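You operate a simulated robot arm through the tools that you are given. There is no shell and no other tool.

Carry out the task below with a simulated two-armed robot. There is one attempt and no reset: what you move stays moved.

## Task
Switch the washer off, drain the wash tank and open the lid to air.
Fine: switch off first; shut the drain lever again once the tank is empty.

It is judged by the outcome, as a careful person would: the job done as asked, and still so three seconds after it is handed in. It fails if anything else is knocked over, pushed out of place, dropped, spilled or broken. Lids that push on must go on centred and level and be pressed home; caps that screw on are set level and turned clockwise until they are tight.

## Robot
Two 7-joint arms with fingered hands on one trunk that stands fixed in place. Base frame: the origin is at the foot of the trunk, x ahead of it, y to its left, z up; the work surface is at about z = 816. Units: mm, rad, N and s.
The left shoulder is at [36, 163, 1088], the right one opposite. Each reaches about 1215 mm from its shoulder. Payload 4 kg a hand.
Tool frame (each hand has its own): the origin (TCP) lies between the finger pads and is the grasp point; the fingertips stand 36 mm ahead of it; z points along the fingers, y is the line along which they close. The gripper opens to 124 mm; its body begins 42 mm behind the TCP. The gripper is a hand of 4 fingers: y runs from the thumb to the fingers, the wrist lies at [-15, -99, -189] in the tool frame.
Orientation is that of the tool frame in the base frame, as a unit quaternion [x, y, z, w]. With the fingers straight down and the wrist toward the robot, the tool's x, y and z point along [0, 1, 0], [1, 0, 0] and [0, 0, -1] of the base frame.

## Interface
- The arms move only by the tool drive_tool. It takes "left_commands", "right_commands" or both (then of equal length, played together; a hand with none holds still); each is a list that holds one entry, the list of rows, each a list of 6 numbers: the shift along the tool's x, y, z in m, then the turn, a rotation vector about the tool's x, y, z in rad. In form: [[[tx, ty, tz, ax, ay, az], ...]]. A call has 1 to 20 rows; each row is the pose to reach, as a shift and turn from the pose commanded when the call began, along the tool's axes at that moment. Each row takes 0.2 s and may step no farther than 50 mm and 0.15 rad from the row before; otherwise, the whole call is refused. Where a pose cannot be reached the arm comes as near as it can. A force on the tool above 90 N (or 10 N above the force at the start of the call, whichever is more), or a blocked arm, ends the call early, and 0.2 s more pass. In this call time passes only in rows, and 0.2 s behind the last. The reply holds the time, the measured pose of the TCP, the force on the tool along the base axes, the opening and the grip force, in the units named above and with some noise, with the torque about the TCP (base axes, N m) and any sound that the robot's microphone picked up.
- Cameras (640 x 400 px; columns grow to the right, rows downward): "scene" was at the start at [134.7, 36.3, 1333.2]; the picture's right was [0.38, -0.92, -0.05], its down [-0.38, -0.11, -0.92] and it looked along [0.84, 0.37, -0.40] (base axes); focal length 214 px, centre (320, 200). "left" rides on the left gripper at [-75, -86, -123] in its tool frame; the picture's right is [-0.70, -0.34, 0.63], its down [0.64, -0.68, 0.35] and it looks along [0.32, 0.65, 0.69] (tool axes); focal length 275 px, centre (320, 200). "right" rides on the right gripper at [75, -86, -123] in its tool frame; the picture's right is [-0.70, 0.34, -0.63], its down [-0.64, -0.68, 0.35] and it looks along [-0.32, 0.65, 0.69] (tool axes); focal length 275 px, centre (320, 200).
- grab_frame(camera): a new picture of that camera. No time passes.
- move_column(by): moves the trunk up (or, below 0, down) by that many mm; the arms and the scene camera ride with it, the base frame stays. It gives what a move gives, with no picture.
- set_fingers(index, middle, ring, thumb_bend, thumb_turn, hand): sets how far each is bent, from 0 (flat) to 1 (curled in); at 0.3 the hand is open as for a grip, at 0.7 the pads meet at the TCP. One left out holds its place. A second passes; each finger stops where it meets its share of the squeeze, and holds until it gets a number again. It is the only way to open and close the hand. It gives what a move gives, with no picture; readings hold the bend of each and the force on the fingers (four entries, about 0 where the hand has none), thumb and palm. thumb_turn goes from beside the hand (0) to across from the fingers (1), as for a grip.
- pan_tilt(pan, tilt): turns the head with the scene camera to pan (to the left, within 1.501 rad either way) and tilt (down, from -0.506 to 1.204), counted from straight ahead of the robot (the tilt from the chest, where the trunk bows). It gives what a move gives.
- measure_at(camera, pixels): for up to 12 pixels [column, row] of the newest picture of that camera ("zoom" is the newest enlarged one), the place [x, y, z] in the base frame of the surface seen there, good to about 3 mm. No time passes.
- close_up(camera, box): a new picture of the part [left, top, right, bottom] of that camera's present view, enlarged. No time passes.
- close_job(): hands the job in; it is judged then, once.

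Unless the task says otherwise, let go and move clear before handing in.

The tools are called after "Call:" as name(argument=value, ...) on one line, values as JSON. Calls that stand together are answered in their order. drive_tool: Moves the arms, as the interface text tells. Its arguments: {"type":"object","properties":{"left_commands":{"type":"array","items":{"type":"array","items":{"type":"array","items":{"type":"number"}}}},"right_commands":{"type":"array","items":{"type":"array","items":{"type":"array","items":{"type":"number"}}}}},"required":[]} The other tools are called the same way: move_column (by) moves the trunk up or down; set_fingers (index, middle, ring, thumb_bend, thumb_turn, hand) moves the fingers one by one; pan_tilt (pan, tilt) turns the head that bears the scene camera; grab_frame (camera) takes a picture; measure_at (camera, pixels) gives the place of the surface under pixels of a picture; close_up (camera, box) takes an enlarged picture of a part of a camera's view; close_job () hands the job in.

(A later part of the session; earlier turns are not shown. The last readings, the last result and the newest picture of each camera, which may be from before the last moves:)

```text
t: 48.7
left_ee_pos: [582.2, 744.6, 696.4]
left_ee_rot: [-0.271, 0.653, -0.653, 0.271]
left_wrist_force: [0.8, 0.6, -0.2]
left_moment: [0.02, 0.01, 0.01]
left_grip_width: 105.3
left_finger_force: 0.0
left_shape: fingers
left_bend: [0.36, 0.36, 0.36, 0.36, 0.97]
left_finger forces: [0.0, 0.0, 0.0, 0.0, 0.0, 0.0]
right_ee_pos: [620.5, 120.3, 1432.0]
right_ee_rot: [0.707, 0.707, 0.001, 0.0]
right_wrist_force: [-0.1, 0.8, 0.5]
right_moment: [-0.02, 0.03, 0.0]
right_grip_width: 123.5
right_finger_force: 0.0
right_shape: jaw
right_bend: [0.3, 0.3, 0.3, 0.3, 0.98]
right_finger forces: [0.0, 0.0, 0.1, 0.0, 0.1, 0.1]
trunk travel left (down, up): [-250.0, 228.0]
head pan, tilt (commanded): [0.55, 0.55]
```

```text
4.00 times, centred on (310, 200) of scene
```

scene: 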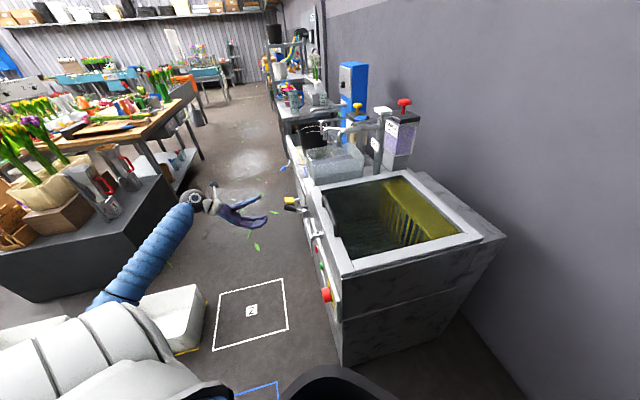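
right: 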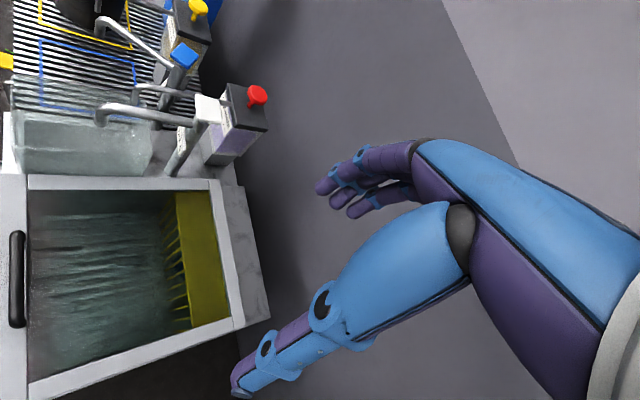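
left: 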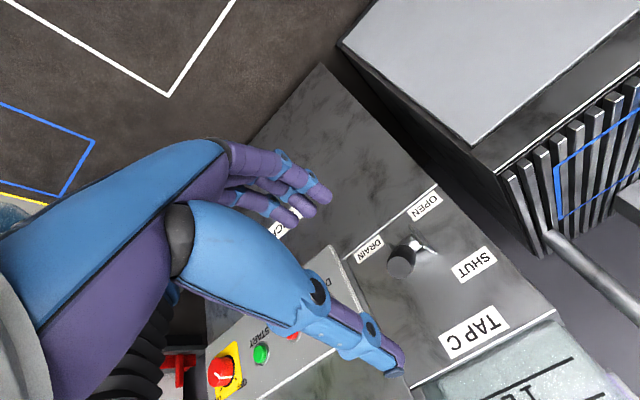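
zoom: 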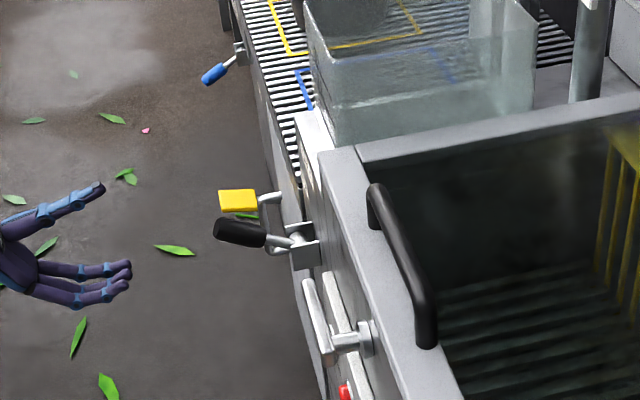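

The lever stays up by itself. I'll measure its end against the original (end cap at n≈-32, z≈671) and take a close look at the lid latch for the next step.

Call:
measure_at(camera="left", pixels=[[400, 265], [396, 262], [404, 258]])

Call:
close_up(camera="scene", box=[300, 180, 370, 260])

Call:
measure_at(camera="zoom", pixels=[[100, 160], [60, 60], [150, 155], [200, 155], [215, 165], [130, 100], [80, 110]])

```text
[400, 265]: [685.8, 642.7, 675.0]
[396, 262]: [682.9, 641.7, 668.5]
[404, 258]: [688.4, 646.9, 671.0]
```

```text
5.00 times, centred on (335, 220) of scene
```

zoom: 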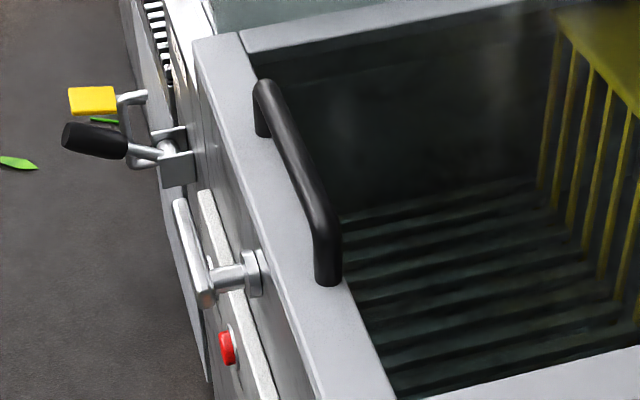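

```text
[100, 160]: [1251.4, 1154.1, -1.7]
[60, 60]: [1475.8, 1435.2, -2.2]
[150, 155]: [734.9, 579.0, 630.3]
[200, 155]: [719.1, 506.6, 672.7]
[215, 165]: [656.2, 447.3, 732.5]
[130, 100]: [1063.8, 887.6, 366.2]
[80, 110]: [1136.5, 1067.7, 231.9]
```

The lever end reads z≈671-675, the same as at the start, so the drain is shut. Next the lid: the latch T-bar at about [550, 390, 766] sits under the lid edge, so I'll move the left camera to see how it works.

Call:
drive_tool(left_commands=[[[0.0398, -0.0219, 0.001, 0, 0, 0], [0.0796, -0.0438, 0.002, 0, 0, 0], [0.1193, -0.0657, 0.003, 0, 0, 0], [0.1591, -0.0876, 0.004, 0, 0, 0], [0.1989, -0.1094, 0.004, 0, 0, 0], [0.2387, -0.1313, 0.005, 0, 0, 0], [0.2784, -0.1532, 0.006, 0, 0, 0], [0.3182, -0.1751, 0.006, 0, 0, 0], [0.358, -0.197, 0.007, 0, 0, 0]]])

Call:
grab_frame(camera="left")

Call:
close_up(camera="left", box=[340, 100, 580, 260])

```text
t: 50.7
left_ee_pos: [334.4, 485.5, 900.2]
left_ee_rot: [-0.271, 0.653, -0.653, 0.272]
left_wrist_force: [-0.4, 0.7, 0.7]
left_moment: [0.01, 0.0, 0.01]
left_grip_width: 105.3
left_finger_force: 0.0
left_shape: fingers
left_bend: [0.36, 0.36, 0.36, 0.36, 0.97]
left_finger forces: [0.1, 0.0, 0.0, 0.1, 0.0, 0.1]
right_ee_pos: [619.5, 118.2, 1431.9]
right_ee_rot: [0.707, 0.707, 0.0, 0.0]
right_wrist_force: [0.1, -0.6, 0.4]
right_moment: [0.01, -0.01, 0.01]
right_grip_width: 123.7
right_finger_force: 0.2
right_shape: jaw
right_bend: [0.3, 0.3, 0.3, 0.3, 0.98]
right_finger forces: [0.0, 0.0, 0.0, 0.0, 0.0, 0.0]
trunk travel left (down, up): [-250.0, 228.0]
head pan, tilt (commanded): [0.55, 0.55]
```

```text
taken
```

left: 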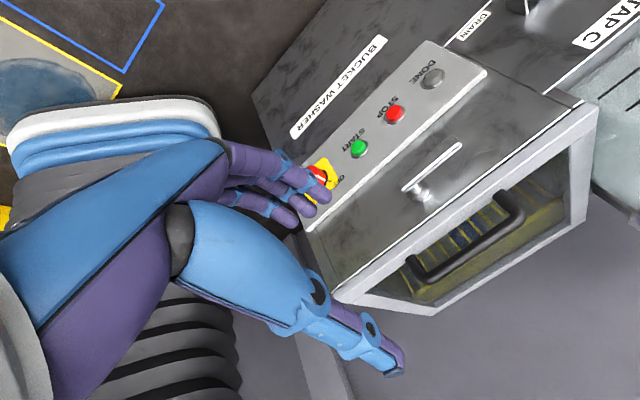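

```text
2.50 times, centred on (460, 180) of left
```

zoom: 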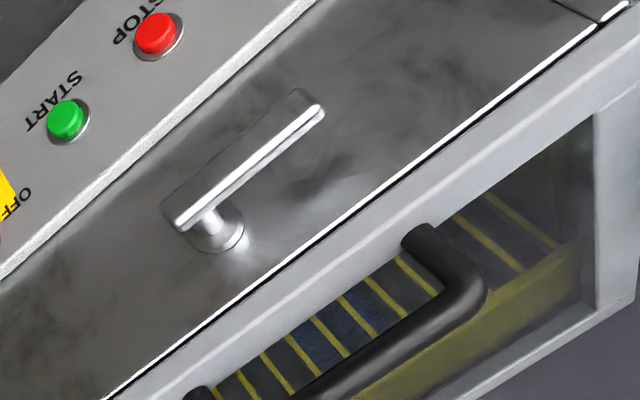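

The latch is a bar handle on a stem (zoom 215, 235), its bar lying horizontal to the left, just below the lid's front edge; the lid's black handle bar is at (400, 320). I'll measure the lid's corners, hinge line, handle and the wall behind.

Call:
close_up(camera="scene", box=[300, 140, 520, 300])

Call:
measure_at(camera="left", pixels=[[460, 145], [440, 165], [412, 185], [405, 190], [420, 196], [513, 207], [480, 235], [418, 270], [590, 108], [340, 298], [585, 115], [440, 308]])

```text
2.50 times, centred on (410, 220) of scene
```

zoom: 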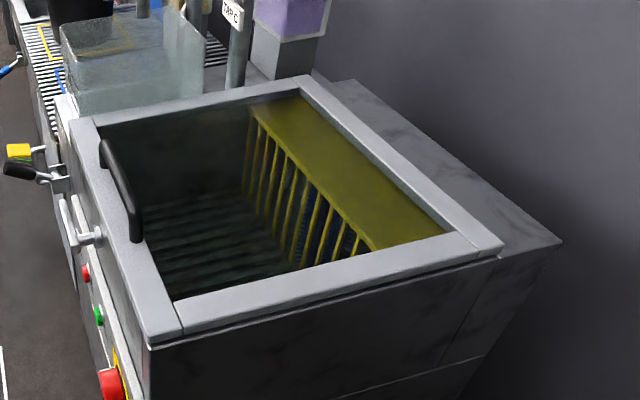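

```text
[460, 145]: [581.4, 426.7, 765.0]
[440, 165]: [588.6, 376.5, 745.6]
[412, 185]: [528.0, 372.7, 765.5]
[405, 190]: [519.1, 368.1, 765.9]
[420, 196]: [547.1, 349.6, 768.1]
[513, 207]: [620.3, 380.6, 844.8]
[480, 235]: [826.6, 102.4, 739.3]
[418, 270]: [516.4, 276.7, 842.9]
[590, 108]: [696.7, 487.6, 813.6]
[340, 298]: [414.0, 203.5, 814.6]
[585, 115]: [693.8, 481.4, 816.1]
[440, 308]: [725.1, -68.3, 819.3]
```

Front lid edge is at n≈-148 from u=436 to 838; the latch stem is at u≈634, z≈768, its bar reaching u≈717. I'll measure the back of the lid, the handle and the wall from the scene zoom.

Call:
measure_at(camera="zoom", pixels=[[302, 82], [498, 248], [490, 240], [352, 85], [558, 241], [600, 200], [450, 100], [120, 185], [105, 150], [135, 235], [160, 340], [440, 155]])

Call:
close_up(camera="scene", box=[300, 170, 400, 250])

```text
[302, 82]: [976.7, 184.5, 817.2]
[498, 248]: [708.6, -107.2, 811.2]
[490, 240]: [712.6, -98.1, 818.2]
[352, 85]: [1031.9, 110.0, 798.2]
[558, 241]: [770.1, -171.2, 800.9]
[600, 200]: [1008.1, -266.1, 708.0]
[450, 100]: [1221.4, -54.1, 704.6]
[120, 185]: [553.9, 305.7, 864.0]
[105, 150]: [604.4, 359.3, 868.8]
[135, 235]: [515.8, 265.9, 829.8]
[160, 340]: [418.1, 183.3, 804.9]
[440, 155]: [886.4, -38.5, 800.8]
```

```text
5.00 times, centred on (350, 210) of scene
```

zoom: 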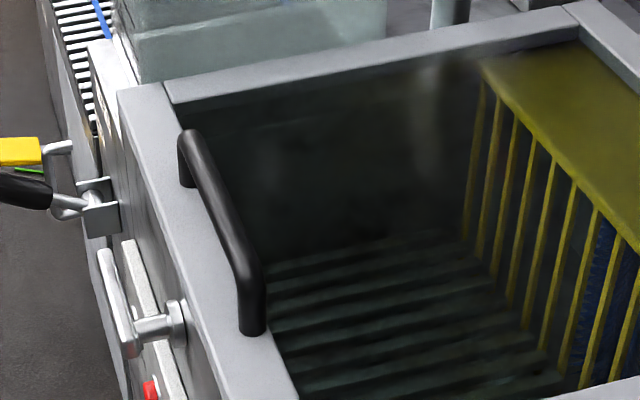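

The wall is far behind (n≈-902) and the lid hinges at about n≈-570, so it has room to swing past upright. First the latch: I'll close the fingers into a point and bring them just above the free end of the latch bar.

Call:
set_fingers(hand="left", index=0.7, middle=0.7, ring=0.7, thumb_bend=0.68)

Call:
drive_tool(left_commands=[[[-0.03, 0.0175, 0.03, 0, 0, 0], [-0.06, 0.035, 0.065, 0, 0, 0], [-0.09, 0.0525, 0.1, 0, 0, 0], [-0.12, 0.07, 0.135, 0, 0, 0], [-0.12, 0.07, 0.167, 0, 0, 0]]])

Call:
grab_frame(camera="left")

Call:
close_up(camera="scene", box=[270, 160, 390, 260])

```text
t: 51.7
left_ee_pos: [334.8, 487.1, 898.6]
left_ee_rot: [0.271, -0.653, 0.653, -0.271]
left_wrist_force: [0.8, 0.1, 0.6]
left_moment: [0.02, -0.01, 0.01]
left_grip_width: 4.0
left_finger_force: 0.2
left_shape: fingers
left_bend: [0.7, 0.7, 0.7, 0.68, 0.97]
left_finger forces: [0.0, 0.1, 0.1, 0.0, 0.0, 0.1]
right_ee_pos: [620.7, 118.5, 1430.9]
right_ee_rot: [0.707, 0.707, 0.0, 0.0]
right_wrist_force: [-0.5, -0.5, 0.4]
right_moment: [0.01, 0.02, -0.01]
right_grip_width: 123.5
right_finger_force: 0.0
right_shape: jaw
right_bend: [0.3, 0.3, 0.3, 0.3, 0.98]
right_finger forces: [0.1, 0.0, 0.0, 0.0, 0.0, 0.0]
trunk travel left (down, up): [-250.0, 228.0]
head pan, tilt (commanded): [0.55, 0.55]
```

```text
t: 52.9
left_ee_pos: [537.2, 454.4, 827.0]
left_ee_rot: [-0.272, 0.653, -0.652, 0.272]
left_wrist_force: [0.5, 0.2, 0.1]
left_moment: [-0.04, -0.01, -0.01]
left_grip_width: 4.3
left_finger_force: 0.1
left_shape: fingers
left_bend: [0.7, 0.7, 0.7, 0.68, 0.97]
left_finger forces: [0.0, 0.0, 0.0, 0.0, 0.0, 0.0]
right_ee_pos: [620.9, 118.4, 1431.6]
right_ee_rot: [0.707, 0.707, 0.0, 0.0]
right_wrist_force: [0.7, 0.4, 0.1]
right_moment: [0.03, 0.04, 0.0]
right_grip_width: 123.8
right_finger_force: 0.2
right_shape: jaw
right_bend: [0.3, 0.3, 0.3, 0.3, 0.98]
right_finger forces: [0.1, 0.0, 0.0, 0.0, 0.0, 0.1]
trunk travel left (down, up): [-250.0, 228.0]
head pan, tilt (commanded): [0.55, 0.55]
```

```text
taken
```

left: 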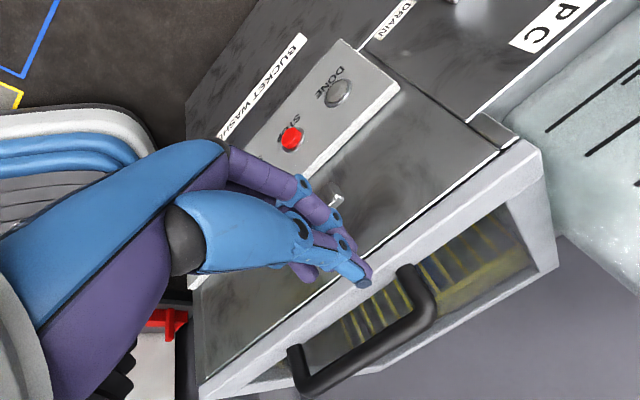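

```text
4.00 times, centred on (330, 210) of scene
```

zoom: 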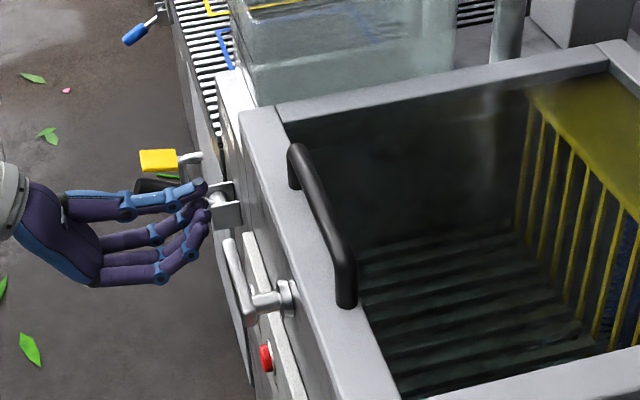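

The closed fingertips are in front of the lid edge at z≈827, with the latch bar's end visible at (338, 198). I'll measure the fingertip positions relative to the bar.

Call:
measure_at(camera="left", pixels=[[363, 281], [370, 268], [345, 245], [325, 215], [338, 200], [313, 268]])

Call:
close_up(camera="left", box=[260, 160, 400, 300])

Call:
measure_at(camera="scene", pixels=[[330, 210]])

```text
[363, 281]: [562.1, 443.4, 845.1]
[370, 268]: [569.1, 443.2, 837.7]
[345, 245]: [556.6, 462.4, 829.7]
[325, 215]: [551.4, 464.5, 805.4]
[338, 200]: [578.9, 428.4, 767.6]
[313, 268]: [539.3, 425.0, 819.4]
```

```text
2.86 times, centred on (330, 230) of left
```

zoom: 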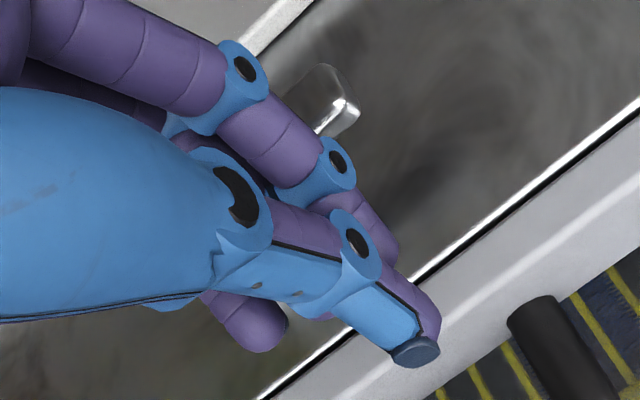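

```text
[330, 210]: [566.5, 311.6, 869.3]
```

The fingers span u≈682-720 directly above the bar's free end (bar top z≈765). I'll advance 33 mm and lower gently onto the bar.

Call:
drive_tool(left_commands=[[[0, 0, 0.015, 0, 0, 0], [0, 0, 0.033, 0, 0, 0], [0, 0.01, 0.033, 0, 0, 0], [0, 0.02, 0.033, 0, 0, 0], [0, 0.027, 0.033, 0, 0, 0]]])

Call:
close_up(camera="left", box=[240, 140, 420, 300])

Call:
close_up(camera="scene", box=[290, 180, 370, 250])

```text
t: 54.1
left_ee_pos: [559.2, 429.4, 797.1]
left_ee_rot: [-0.272, 0.653, -0.653, 0.272]
left_wrist_force: [-0.9, 1.1, 1.5]
left_moment: [0.01, 0.0, -0.02]
left_grip_width: 4.0
left_finger_force: 1.3
left_shape: fingers
left_bend: [0.7, 0.7, 0.7, 0.68, 0.97]
left_finger forces: [0.1, 1.6, 0.0, 0.0, 0.1, 0.0]
right_ee_pos: [620.5, 119.1, 1431.7]
right_ee_rot: [0.707, 0.707, 0.0, -0.001]
right_wrist_force: [0.7, 0.7, 0.5]
right_moment: [-0.02, 0.03, 0.02]
right_grip_width: 123.6
right_finger_force: 0.0
right_shape: jaw
right_bend: [0.3, 0.3, 0.3, 0.3, 0.98]
right_finger forces: [0.0, 0.1, 0.0, 0.1, 0.0, 0.1]
trunk travel left (down, up): [-250.0, 228.0]
head pan, tilt (commanded): [0.55, 0.55]
```

```text
2.50 times, centred on (330, 220) of left
```

zoom: 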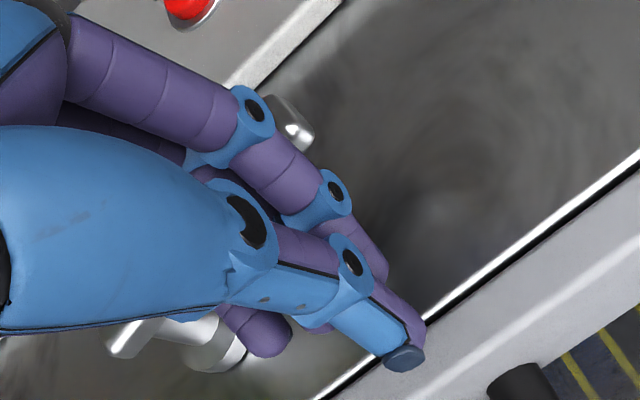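

```text
5.71 times, centred on (330, 215) of scene
```

zoom: 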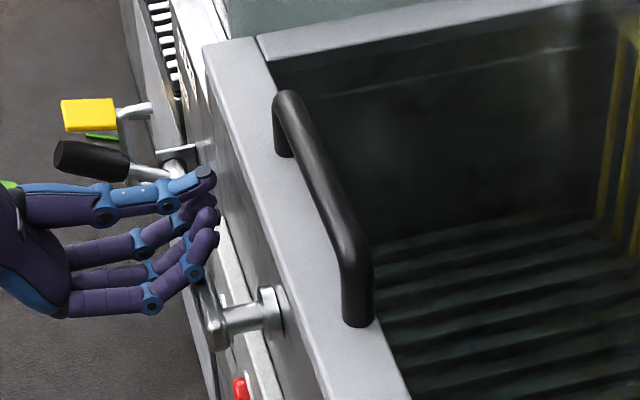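

The middle finger just touches the bar (1.6 N). I'll press down 10 mm and watch whether the bar yields.

Call:
drive_tool(left_commands=[[[0, 0.003, 0, 0, 0, 0], [0, 0.006, 0, 0, 0, 0], [0, 0.01, 0, 0, 0, 0]]])

Call:
close_up(camera="left", box=[240, 140, 420, 300])

Call:
close_up(camera="scene", box=[290, 180, 370, 250])

```text
t: 54.9
left_ee_pos: [561.2, 428.7, 787.4]
left_ee_rot: [-0.272, 0.653, -0.652, 0.271]
left_wrist_force: [-2.1, 1.1, 2.8]
left_moment: [0.01, 0.09, -0.1]
left_grip_width: 3.9
left_finger_force: 1.3
left_shape: fingers
left_bend: [0.7, 0.7, 0.7, 0.68, 0.97]
left_finger forces: [0.0, 0.1, 2.6, 0.0, 0.1, 0.0]
right_ee_pos: [619.9, 120.2, 1431.0]
right_ee_rot: [0.707, 0.707, 0.0, 0.001]
right_wrist_force: [-0.2, 0.7, 0.0]
right_moment: [0.0, 0.04, 0.01]
right_grip_width: 123.6
right_finger_force: 0.0
right_shape: jaw
right_bend: [0.3, 0.3, 0.3, 0.3, 0.98]
right_finger forces: [0.0, 0.0, 0.0, 0.0, 0.0, 0.0]
trunk travel left (down, up): [-250.0, 228.0]
head pan, tilt (commanded): [0.55, 0.55]
```

```text
2.50 times, centred on (330, 220) of left
```

zoom: 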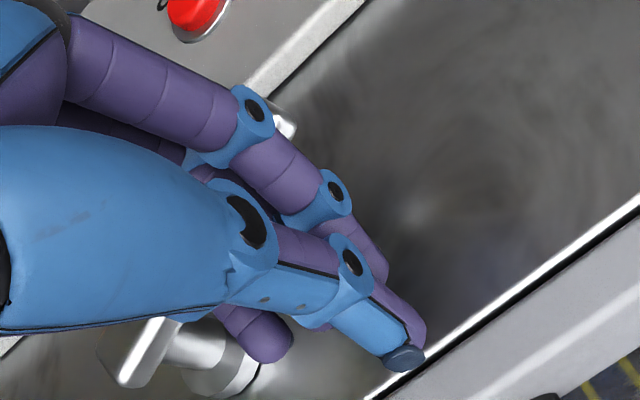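

```text
5.71 times, centred on (330, 215) of scene
```

zoom: 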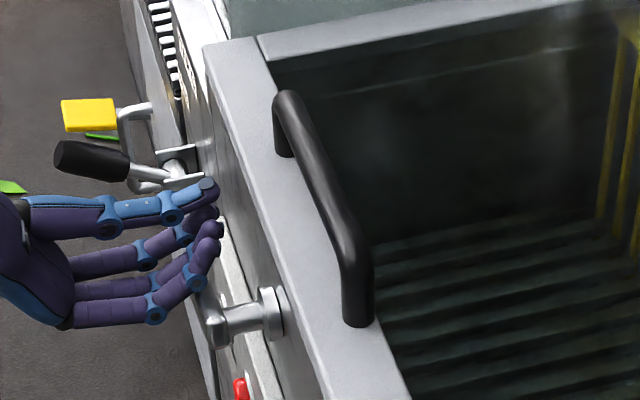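

The bar gives way downward at under 3 N, so the latch turns down. I'll follow its arc about the stem, rolling the hand with it for the first 45°.

Call:
drive_tool(left_commands=[[[-0.0025, 0.007, 0, 0, 0, -0.145], [-0.0045, 0.0137, 0, 0, 0, -0.29], [-0.0067, 0.0205, 0, 0, 0, -0.436], [-0.0055, 0.028, 0, 0, 0, -0.55], [-0.004, 0.036, 0, 0, 0, -0.67], [-0.0026, 0.0436, 0, 0, 0, -0.785]]])

Call:
grab_frame(camera="left")

Call:
close_up(camera="scene", box=[290, 180, 370, 250])

```text
t: 56.3
left_ee_pos: [562.7, 430.9, 744.6]
left_ee_rot: [0.501, -0.5, 0.707, 0.0]
left_wrist_force: [0.7, 2.5, 0.8]
left_moment: [0.02, -0.01, -0.06]
left_grip_width: 4.1
left_finger_force: 1.7
left_shape: fingers
left_bend: [0.7, 0.7, 0.7, 0.68, 0.97]
left_finger forces: [0.0, 1.6, 1.3, 0.0, 0.1, 0.0]
right_ee_pos: [620.9, 119.9, 1430.9]
right_ee_rot: [0.707, 0.707, 0.0, 0.001]
right_wrist_force: [-0.6, 0.0, -0.7]
right_moment: [0.01, -0.04, -0.02]
right_grip_width: 123.4
right_finger_force: 0.0
right_shape: jaw
right_bend: [0.3, 0.3, 0.3, 0.3, 0.98]
right_finger forces: [0.0, 0.0, 0.0, 0.0, 0.0, 0.0]
trunk travel left (down, up): [-250.0, 228.0]
head pan, tilt (commanded): [0.55, 0.55]
```

```text
taken
```

left: 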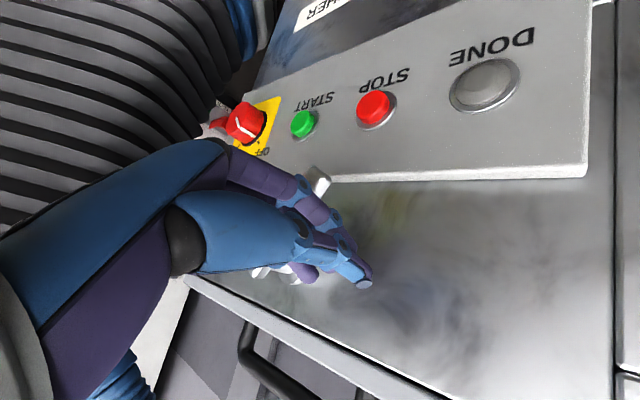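

```text
5.71 times, centred on (330, 215) of scene
```

zoom: 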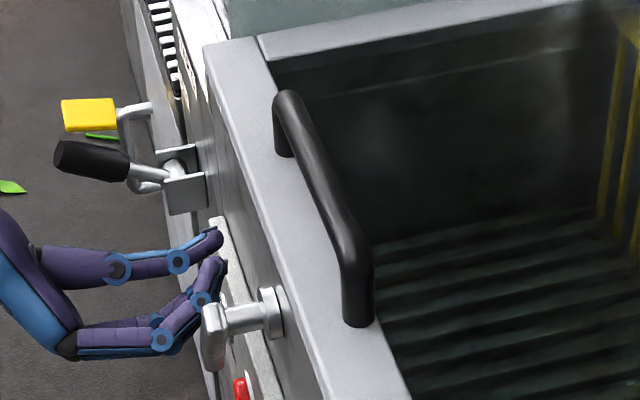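

The bar has turned about 45° with almost no force. I'll keep pushing it round toward vertical.

Call:
drive_tool(left_commands=[[[-0.009, 0.013, 0, 0, 0, 0], [-0.0177, 0.0256, 0, 0, 0, 0], [-0.0146, 0.035, 0, 0, 0, 0], [-0.0115, 0.0445, 0, 0, 0, 0]]])

Call:
grab_frame(camera="left")

Call:
close_up(camera="scene", box=[290, 180, 370, 250])

```text
t: 57.3
left_ee_pos: [547.8, 416.8, 705.0]
left_ee_rot: [0.502, -0.499, 0.707, -0.002]
left_wrist_force: [10.3, 21.9, -1.4]
left_moment: [0.04, -0.02, -0.03]
left_grip_width: 4.0
left_finger_force: 11.9
left_shape: fingers
left_bend: [0.7, 0.7, 0.71, 0.68, 0.97]
left_finger forces: [0.0, 4.9, 18.4, 0.1, 0.1, 0.0]
right_ee_pos: [621.5, 120.9, 1430.1]
right_ee_rot: [0.706, 0.708, -0.001, 0.0]
right_wrist_force: [0.1, -0.2, 0.1]
right_moment: [0.02, 0.03, 0.01]
right_grip_width: 123.5
right_finger_force: 0.0
right_shape: jaw
right_bend: [0.3, 0.3, 0.3, 0.3, 0.98]
right_finger forces: [0.0, 0.0, 0.1, 0.0, 0.0, 0.1]
trunk travel left (down, up): [-250.0, 228.0]
head pan, tilt (commanded): [0.55, 0.55]
```

```text
taken
```

left: 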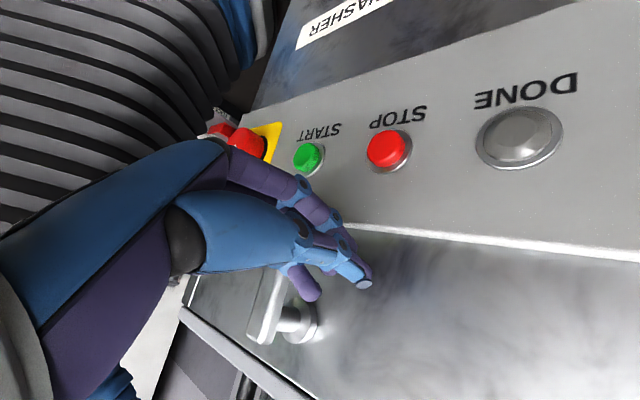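

```text
5.71 times, centred on (330, 215) of scene
```

zoom: 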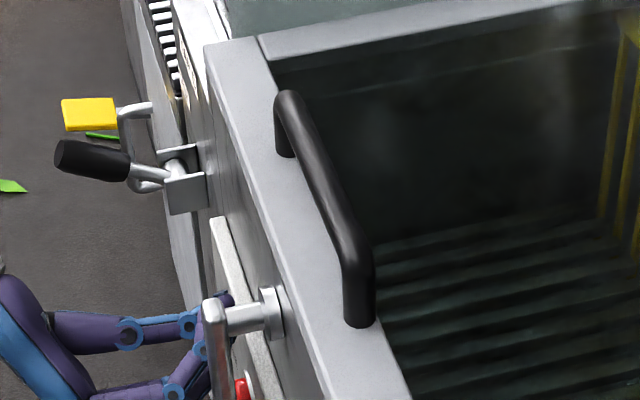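

The bar is now vertical, pointing down, and 23 N says it is at its stop. I'll ease off, back out, and check the latch.

Call:
drive_tool(left_commands=[[[-0.004, -0.008, 0, 0, 0, 0], [-0.008, -0.015, -0.01, 0, 0, 0], [-0.008, -0.015, -0.05, 0, 0, 0], [-0.008, -0.015, -0.09, 0, 0, 0], [-0.008, -0.015, -0.13, 0, 0, 0]]])

Call:
grab_frame(camera="left")

Call:
close_up(camera="scene", box=[290, 180, 370, 270])

```text
t: 58.5
left_ee_pos: [467.5, 518.0, 710.2]
left_ee_rot: [0.5, -0.5, 0.707, -0.001]
left_wrist_force: [-0.1, -0.5, -0.6]
left_moment: [0.02, -0.03, 0.01]
left_grip_width: 3.7
left_finger_force: 0.0
left_shape: fingers
left_bend: [0.7, 0.7, 0.7, 0.68, 0.97]
left_finger forces: [0.0, 0.0, 0.0, 0.0, 0.0, 0.0]
right_ee_pos: [619.7, 119.5, 1431.1]
right_ee_rot: [0.708, 0.706, 0.0, 0.0]
right_wrist_force: [1.2, 0.1, 0.8]
right_moment: [-0.04, -0.01, -0.01]
right_grip_width: 123.6
right_finger_force: 0.1
right_shape: jaw
right_bend: [0.3, 0.3, 0.3, 0.3, 0.98]
right_finger forces: [0.0, 0.0, 0.1, 0.0, 0.1, 0.1]
trunk travel left (down, up): [-250.0, 228.0]
head pan, tilt (commanded): [0.55, 0.55]
```

```text
taken
```

left: 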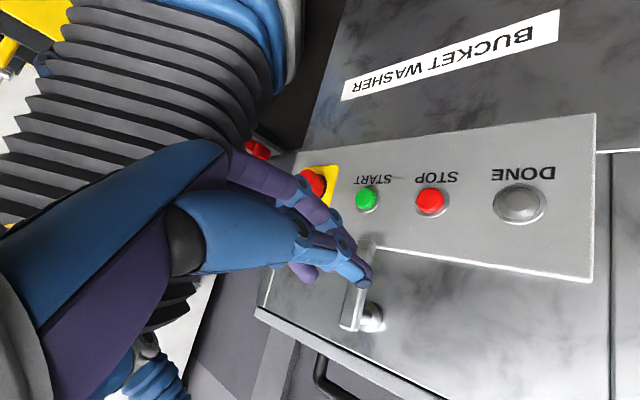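

```text
4.44 times, centred on (330, 225) of scene
```

zoom: 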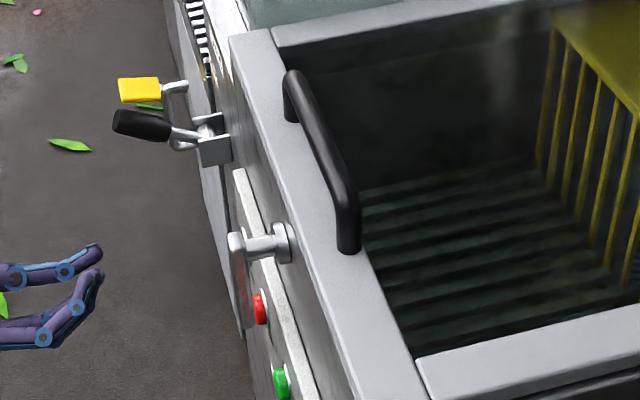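

The latch bar now hangs vertical (250, 265 in the scene zoom). Next I'll bring the left hand up and clear of the washer, rolling it back, on the way to a fingers-down pose over the lid handle.

Call:
drive_tool(left_commands=[[[0.0083, -0.0217, 0.0022, 0, 0, 0.1473], [0.0166, -0.0435, 0.0045, 0, 0, 0.2945], [0.025, -0.0652, 0.0067, 0, 0, 0.4418], [0.0333, -0.0869, 0.0089, 0, 0, 0.589], [0.0416, -0.1086, 0.0112, 0, 0, 0.7363], [0.0499, -0.1304, 0.0134, 0, 0, 0.8836], [0.0582, -0.1521, 0.0156, 0, 0, 1.0308], [0.0666, -0.1738, 0.0179, 0, 0, 1.1781], [0.0749, -0.1955, 0.0201, 0, 0, 1.3254], [0.0832, -0.2173, 0.0223, 0, 0, 1.4726], [0.0915, -0.239, 0.0245, 0, 0, 1.6199], [0.0998, -0.2607, 0.0268, 0, 0, 1.7671], [0.1081, -0.2824, 0.029, 0, 0, 1.9144], [0.1165, -0.3042, 0.0312, 0, 0, 2.0617], [0.1248, -0.3259, 0.0335, 0, 0, 2.2089], [0.1331, -0.3476, 0.0357, 0, 0, 2.3562]]])

Call:
grab_frame(camera="scene")

```text
t: 61.9
left_ee_pos: [597.4, 600.2, 1050.0]
left_ee_rot: [0.271, 0.653, -0.269, 0.654]
left_wrist_force: [-0.9, -0.3, 0.2]
left_moment: [0.0, -0.01, -0.02]
left_grip_width: 4.0
left_finger_force: 0.0
left_shape: fingers
left_bend: [0.7, 0.7, 0.7, 0.68, 0.97]
left_finger forces: [0.1, 0.0, 0.1, 0.0, 0.0, 0.0]
right_ee_pos: [622.1, 118.6, 1431.9]
right_ee_rot: [0.708, 0.707, 0.001, 0.001]
right_wrist_force: [0.9, 0.3, 0.2]
right_moment: [0.0, -0.01, 0.0]
right_grip_width: 123.4
right_finger_force: 0.0
right_shape: jaw
right_bend: [0.3, 0.3, 0.3, 0.3, 0.98]
right_finger forces: [0.1, 0.1, 0.1, 0.0, 0.1, 0.0]
trunk travel left (down, up): [-250.0, 228.0]
head pan, tilt (commanded): [0.55, 0.55]
```

```text
taken
```

scene: 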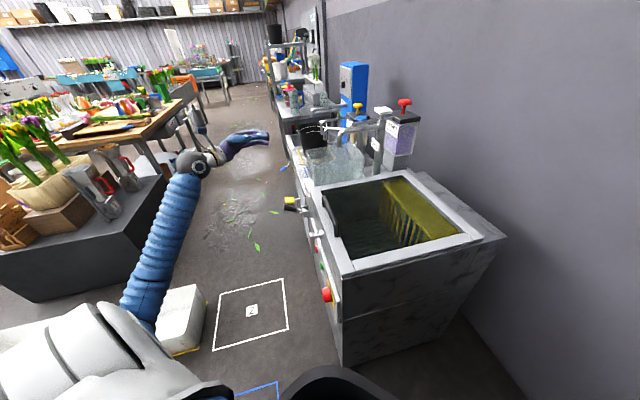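

The hand is rolled back with no contact. Now I'll turn it to fingers-down with the closing direction across the lid handle, moving to above the handle at z≈1000.

Call:
drive_tool(left_commands=[[[0.0033, -0.0141, 0.0116, 0.0806, 0.0806, 0.0806], [0.0067, -0.0283, 0.0232, 0.1612, 0.1612, 0.1612], [0.01, -0.0424, 0.0348, 0.2418, 0.2418, 0.2418], [0.0133, -0.0565, 0.0464, 0.3224, 0.3224, 0.3224], [0.0167, -0.0707, 0.058, 0.403, 0.403, 0.403], [0.02, -0.0848, 0.0696, 0.4836, 0.4836, 0.4836], [0.0233, -0.0989, 0.0812, 0.5642, 0.5642, 0.5642], [0.0267, -0.1131, 0.0928, 0.6448, 0.6448, 0.6448], [0.03, -0.1272, 0.1044, 0.7254, 0.7254, 0.7254], [0.0333, -0.1413, 0.116, 0.806, 0.806, 0.806], [0.0367, -0.1555, 0.1276, 0.8866, 0.8866, 0.8866], [0.04, -0.1696, 0.1392, 0.9672, 0.9672, 0.9672], [0.0433, -0.1837, 0.1508, 1.0478, 1.0478, 1.0478], [0.0467, -0.1979, 0.1624, 1.1284, 1.1284, 1.1284], [0.05, -0.212, 0.174, 1.209, 1.209, 1.209]]])

Call:
grab_frame(camera="scene")

Call:
grab_frame(camera="left")

```text
t: 65.1
left_ee_pos: [571.9, 324.3, 999.3]
left_ee_rot: [0.924, 0.383, 0.0, -0.003]
left_wrist_force: [0.2, -0.4, -0.1]
left_moment: [-0.01, 0.01, 0.01]
left_grip_width: 4.2
left_finger_force: 0.0
left_shape: fingers
left_bend: [0.7, 0.7, 0.7, 0.68, 0.97]
left_finger forces: [0.0, 0.0, 0.0, 0.0, 0.0, 0.1]
right_ee_pos: [620.7, 119.1, 1430.9]
right_ee_rot: [0.707, 0.707, -0.002, -0.001]
right_wrist_force: [-0.2, -1.1, -0.6]
right_moment: [-0.02, -0.01, -0.03]
right_grip_width: 123.6
right_finger_force: 0.1
right_shape: jaw
right_bend: [0.3, 0.3, 0.3, 0.3, 0.98]
right_finger forces: [0.0, 0.0, 0.0, 0.0, 0.1, 0.0]
trunk travel left (down, up): [-250.0, 228.0]
head pan, tilt (commanded): [0.55, 0.55]
```

```text
taken
```

scene: 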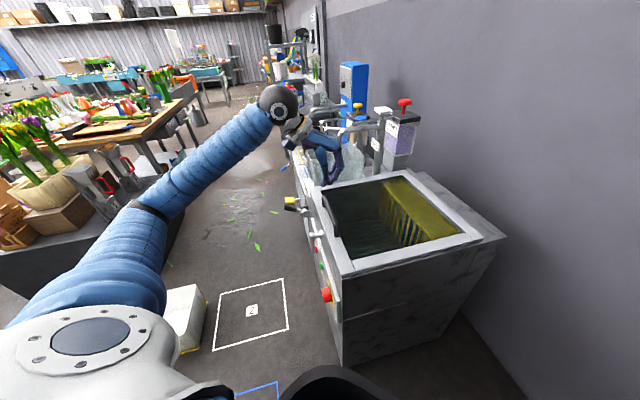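

```text
taken
```

left: 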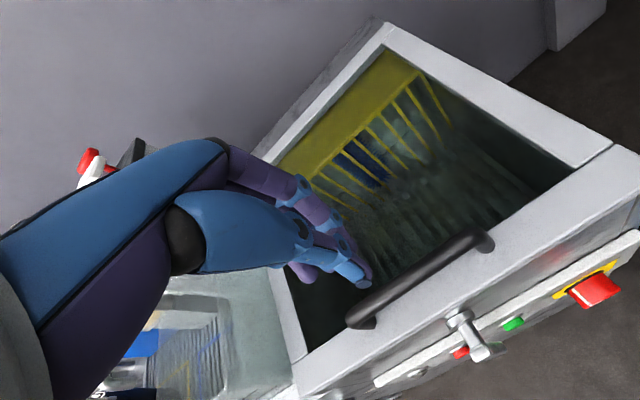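

The hand is fingers-down above the lid; the handle bar runs from (365, 318) to (482, 240) in the left picture. I'll measure the bar accurately before descending.

Call:
measure_at(camera="left", pixels=[[362, 312], [390, 295], [420, 275], [450, 255], [478, 236], [365, 322], [485, 247], [440, 250], [455, 270], [400, 330], [520, 200], [600, 180]])

Call:
close_up(camera="left", box=[320, 200, 520, 360])

```text
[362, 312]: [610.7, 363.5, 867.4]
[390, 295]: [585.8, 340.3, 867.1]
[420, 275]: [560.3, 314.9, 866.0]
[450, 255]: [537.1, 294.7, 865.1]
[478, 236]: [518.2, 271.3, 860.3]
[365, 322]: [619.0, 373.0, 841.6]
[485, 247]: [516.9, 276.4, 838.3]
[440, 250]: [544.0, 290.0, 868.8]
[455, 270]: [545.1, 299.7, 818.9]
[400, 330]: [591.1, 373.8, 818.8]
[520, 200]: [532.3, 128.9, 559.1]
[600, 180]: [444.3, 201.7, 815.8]
```

```text
2.50 times, centred on (420, 280) of left
```

zoom: 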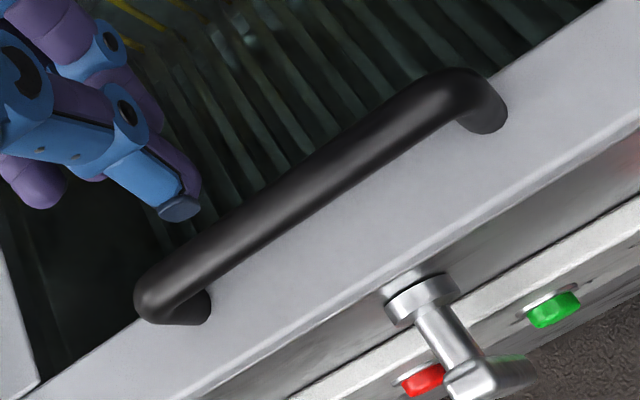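

The bar's axis is at n≈-174, top z=868, with a 28 mm gap to the lid frame at z≈818; my hand is centred at u≈634, n≈-175. I'll open to about 84 mm and descend so the fingers straddle the bar.

Call:
set_fingers(hand="left", index=0.42, middle=0.42, ring=0.42, thumb_bend=0.42)

Call:
drive_tool(left_commands=[[[0, 0, 0.03, 0, 0, 0], [0, 0, 0.06, 0, 0, 0], [0, 0, 0.085, 0, 0, 0], [0, 0, 0.105, 0, 0, 0], [0, 0, 0.115, 0, 0, 0], [0, 0, 0.123, 0, 0, 0]]])

Call:
grab_frame(camera="left")

Call:
close_up(camera="scene", box=[270, 140, 390, 260])

```text
t: 66.1
left_ee_pos: [571.4, 324.2, 1000.5]
left_ee_rot: [0.924, 0.383, 0.0, 0.0]
left_wrist_force: [0.2, 0.3, -1.0]
left_moment: [-0.02, 0.0, -0.02]
left_grip_width: 86.6
left_finger_force: 0.1
left_shape: fingers
left_bend: [0.42, 0.42, 0.42, 0.42, 0.97]
left_finger forces: [0.0, 0.0, 0.0, 0.0, 0.0, 0.0]
right_ee_pos: [620.7, 119.5, 1430.7]
right_ee_rot: [0.707, 0.707, 0.0, -0.001]
right_wrist_force: [-0.2, -0.5, 0.9]
right_moment: [-0.01, -0.01, -0.03]
right_grip_width: 123.3
right_finger_force: 0.1
right_shape: jaw
right_bend: [0.3, 0.3, 0.3, 0.3, 0.98]
right_finger forces: [0.0, 0.1, 0.0, 0.1, 0.1, 0.0]
trunk travel left (down, up): [-250.0, 228.0]
head pan, tilt (commanded): [0.55, 0.55]
```

```text
t: 67.5
left_ee_pos: [572.3, 326.8, 876.9]
left_ee_rot: [0.923, 0.384, 0.0, 0.0]
left_wrist_force: [0.1, 0.1, 0.0]
left_moment: [0.0, -0.02, 0.01]
left_grip_width: 87.0
left_finger_force: 0.1
left_shape: fingers
left_bend: [0.42, 0.42, 0.42, 0.42, 0.97]
left_finger forces: [0.0, 0.0, 0.0, 0.0, 0.0, 0.0]
right_ee_pos: [621.4, 120.0, 1432.1]
right_ee_rot: [0.707, 0.707, 0.0, 0.001]
right_wrist_force: [-0.7, -0.1, 0.6]
right_moment: [0.0, -0.01, 0.01]
right_grip_width: 123.7
right_finger_force: 0.1
right_shape: jaw
right_bend: [0.3, 0.3, 0.3, 0.3, 0.98]
right_finger forces: [0.0, 0.0, 0.0, 0.0, 0.0, 0.1]
trunk travel left (down, up): [-250.0, 228.0]
head pan, tilt (commanded): [0.55, 0.55]
```

```text
taken
```

left: 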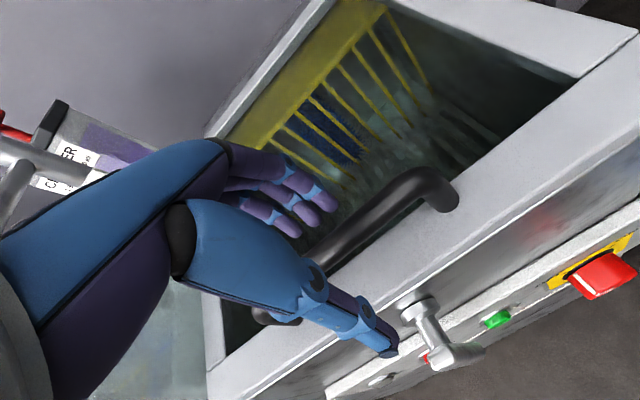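

```text
3.33 times, centred on (330, 200) of scene
```

zoom: 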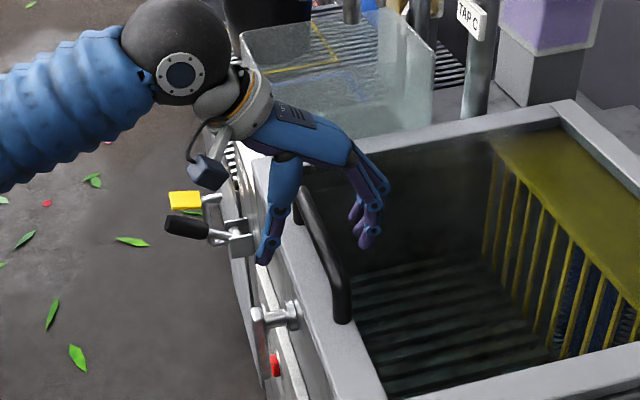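

The bar lies between thumb and fingers. I'll close the hand on it.

Call:
set_fingers(hand="left", index=0.72, middle=0.72, ring=0.72, thumb_bend=0.7)

Call:
grab_frame(camera="left")

Call:
close_up(camera="scene", box=[290, 160, 370, 240])

```text
t: 68.5
left_ee_pos: [571.7, 325.3, 876.7]
left_ee_rot: [0.924, 0.383, -0.001, 0.0]
left_wrist_force: [7.4, -6.6, -4.6]
left_moment: [-0.28, 0.03, -0.28]
left_grip_width: 12.8
left_finger_force: 19.8
left_shape: fingers
left_bend: [0.66, 0.67, 0.65, 0.67, 0.97]
left_finger forces: [8.4, 6.4, 9.1, 0.0, 14.7, 0.0]
right_ee_pos: [621.9, 118.1, 1430.6]
right_ee_rot: [0.707, 0.707, 0.0, 0.0]
right_wrist_force: [-0.5, -0.9, -0.5]
right_moment: [0.02, 0.01, -0.01]
right_grip_width: 123.6
right_finger_force: 0.1
right_shape: jaw
right_bend: [0.3, 0.3, 0.3, 0.3, 0.98]
right_finger forces: [0.0, 0.0, 0.1, 0.1, 0.0, 0.0]
trunk travel left (down, up): [-250.0, 228.0]
head pan, tilt (commanded): [0.55, 0.55]
```

```text
taken
```

left: 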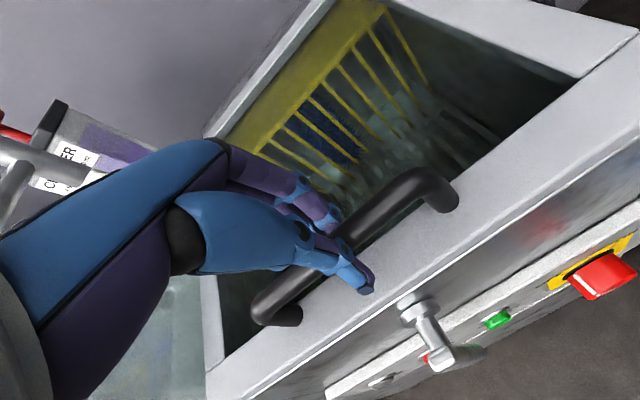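

```text
5.00 times, centred on (330, 200) of scene
```

zoom: 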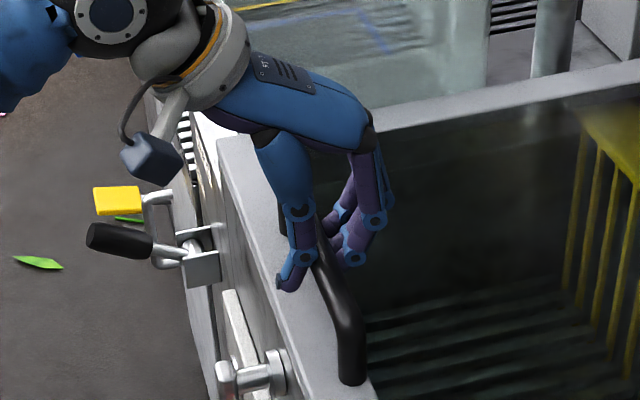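

The bar is held between thumb (15 N) and three fingers. I'll lift 12 mm as a test for the latch being free.

Call:
drive_tool(left_commands=[[[0, 0, -0.004, 0, 0, 0], [0, 0, -0.008, 0, 0, 0], [0, 0, -0.012, 0, 0, 0]]])

Call:
close_up(camera="left", box=[220, 150, 640, 400])

Call:
close_up(camera="scene", box=[290, 160, 370, 260])

```text
t: 69.3
left_ee_pos: [572.8, 325.7, 889.2]
left_ee_rot: [0.924, 0.383, -0.001, -0.001]
left_wrist_force: [8.9, -13.9, -6.1]
left_moment: [-0.36, -0.01, -0.33]
left_grip_width: 11.9
left_finger_force: 19.9
left_shape: fingers
left_bend: [0.65, 0.67, 0.65, 0.68, 0.97]
left_finger forces: [9.4, 6.8, 10.5, 0.0, 11.7, 0.0]
right_ee_pos: [622.1, 116.9, 1430.6]
right_ee_rot: [0.707, 0.707, 0.0, 0.0]
right_wrist_force: [0.1, -0.6, -0.3]
right_moment: [-0.01, 0.0, -0.02]
right_grip_width: 123.6
right_finger_force: 0.0
right_shape: jaw
right_bend: [0.3, 0.3, 0.3, 0.3, 0.98]
right_finger forces: [0.1, 0.0, 0.0, 0.0, 0.0, 0.1]
trunk travel left (down, up): [-250.0, 228.0]
head pan, tilt (commanded): [0.55, 0.55]
```

```text
1.52 times, centred on (430, 275) of left
```

zoom: 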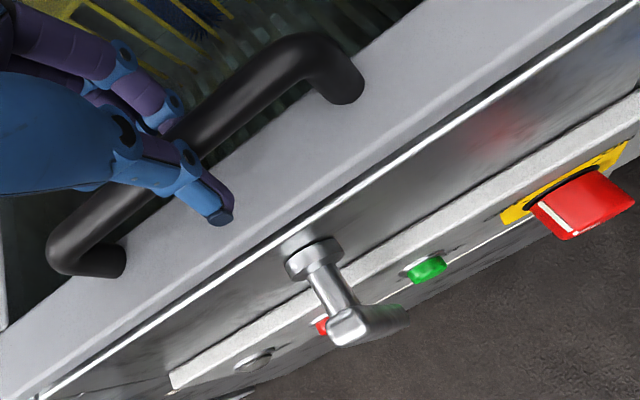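

```text
4.00 times, centred on (330, 210) of scene
```

zoom: 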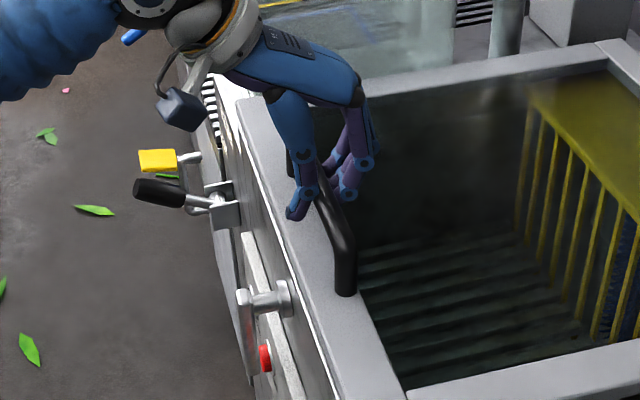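

The vertical force is only 6 N after 12 mm. I'll measure the lid's front edge height to see whether it rose.

Call:
measure_at(camera="zoom", pixels=[[345, 240], [340, 320], [270, 160], [370, 370], [480, 380], [600, 60]])

Call:
grab_frame(camera="left")

Call:
measure_at(camera="left", pixels=[[480, 200], [400, 260], [420, 175], [600, 100]])

```text
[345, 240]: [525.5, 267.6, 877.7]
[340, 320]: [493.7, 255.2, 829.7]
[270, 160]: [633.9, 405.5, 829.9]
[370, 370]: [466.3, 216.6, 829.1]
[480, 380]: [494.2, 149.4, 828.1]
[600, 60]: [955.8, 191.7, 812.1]
```

```text
taken
```

left: 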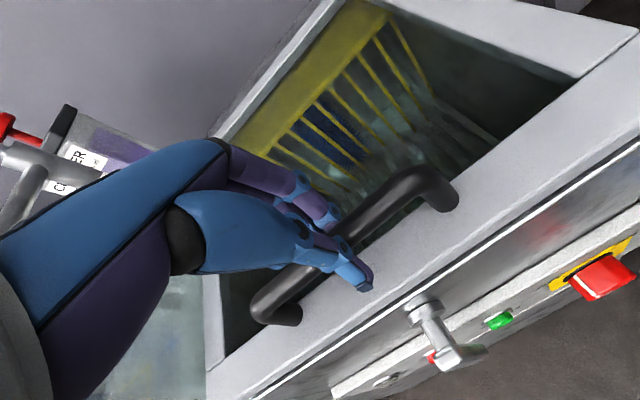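

```text
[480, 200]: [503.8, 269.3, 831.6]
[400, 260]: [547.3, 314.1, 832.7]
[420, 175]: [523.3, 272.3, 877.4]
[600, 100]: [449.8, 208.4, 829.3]
```

The lid's front edge rose from 818 to about 830 mm, so the latch is free and the lid is light to lift. I'll raise it along its hinge arc to about 20° and check the forces.

Call:
drive_tool(left_commands=[[[0, 0.002, -0.011, 0, 0, 0], [0, 0.005, -0.0221, 0, 0, 0], [0, 0.009, -0.0391, 0, 0, 0], [0, 0.0136, -0.0558, 0, 0, 0], [0, 0.0191, -0.0724, 0, 0, 0], [0, 0.0252, -0.0887, 0, 0, 0], [0, 0.032, -0.1047, 0, 0, 0], [0, 0.0396, -0.1203, 0, 0, 0]]])

Call:
grab_frame(camera="left")

Call:
grab_frame(camera="scene")

```text
t: 71.1
left_ee_pos: [599.1, 299.0, 1010.4]
left_ee_rot: [0.924, 0.383, 0.0, -0.001]
left_wrist_force: [4.8, -4.4, -6.5]
left_moment: [-0.18, 0.44, -0.22]
left_grip_width: 10.4
left_finger_force: 28.2
left_shape: fingers
left_bend: [0.65, 0.67, 0.65, 0.69, 0.98]
left_finger forces: [12.1, 9.3, 12.5, 0.1, 21.4, 0.1]
right_ee_pos: [620.5, 120.0, 1431.3]
right_ee_rot: [0.707, 0.707, 0.0, -0.001]
right_wrist_force: [-0.9, -0.1, -0.1]
right_moment: [0.02, 0.0, -0.03]
right_grip_width: 123.6
right_finger_force: 0.0
right_shape: jaw
right_bend: [0.3, 0.3, 0.3, 0.3, 0.98]
right_finger forces: [0.0, 0.1, 0.1, 0.0, 0.0, 0.0]
trunk travel left (down, up): [-250.0, 228.0]
head pan, tilt (commanded): [0.55, 0.55]
```

```text
taken
```

left: 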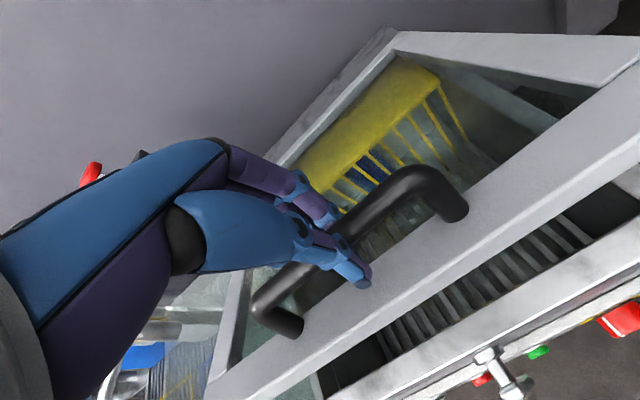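

```text
taken
```

scene: 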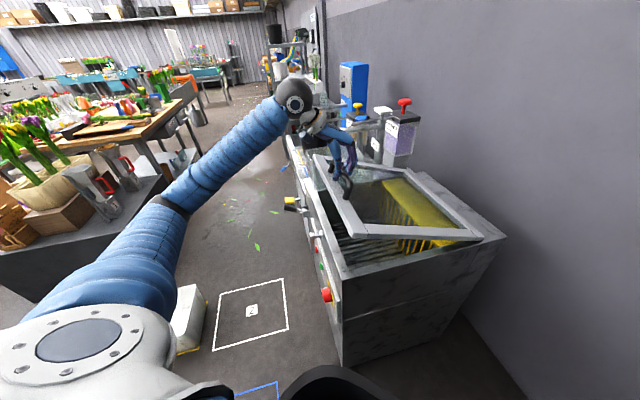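

The lid swings up smoothly (about 20°, forces under 10 N). Before going further I'll move the idle right arm out of the way of the left forearm, since it hangs right over the washer.

Call:
drive_tool(right_commands=[[[-0.037, -0.017, 0, 0, 0, 0], [-0.074, -0.034, 0, 0, 0, 0], [-0.111, -0.051, 0, 0, 0, 0], [-0.148, -0.068, 0, 0, 0, 0], [-0.185, -0.085, 0, 0, 0, 0], [-0.222, -0.102, 0, 0, 0, 0], [-0.259, -0.119, 0, 0, 0, 0], [-0.296, -0.136, 0, 0, 0, 0], [-0.333, -0.153, 0, 0, 0, 0], [-0.37, -0.17, 0, 0, 0, 0]]])

Call:
grab_frame(camera="scene")

```text
t: 73.3
left_ee_pos: [599.4, 297.4, 1010.3]
left_ee_rot: [0.924, 0.383, 0.0, -0.001]
left_wrist_force: [5.2, -1.4, -5.4]
left_moment: [-0.14, 0.34, -0.21]
left_grip_width: 10.1
left_finger_force: 27.1
left_shape: fingers
left_bend: [0.65, 0.67, 0.65, 0.69, 0.98]
left_finger forces: [11.5, 8.9, 11.6, 0.0, 21.9, 0.0]
right_ee_pos: [451.6, -252.2, 1428.6]
right_ee_rot: [0.707, 0.707, 0.0, 0.0]
right_wrist_force: [0.0, -0.6, 0.8]
right_moment: [0.03, -0.02, 0.03]
right_grip_width: 123.6
right_finger_force: 0.0
right_shape: jaw
right_bend: [0.3, 0.3, 0.3, 0.3, 0.98]
right_finger forces: [0.1, 0.0, 0.0, 0.0, 0.0, 0.0]
trunk travel left (down, up): [-250.0, 228.0]
head pan, tilt (commanded): [0.55, 0.55]
```

```text
taken
```

scene: 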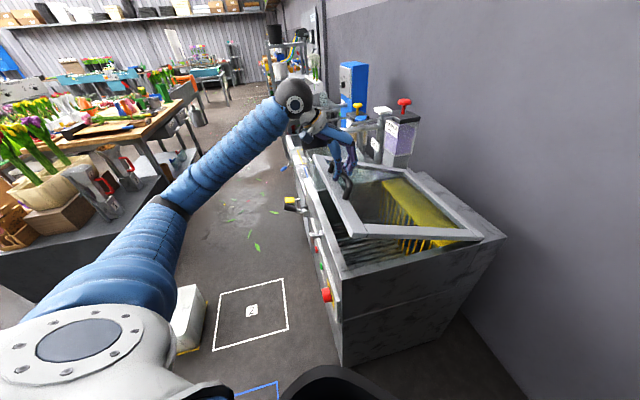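

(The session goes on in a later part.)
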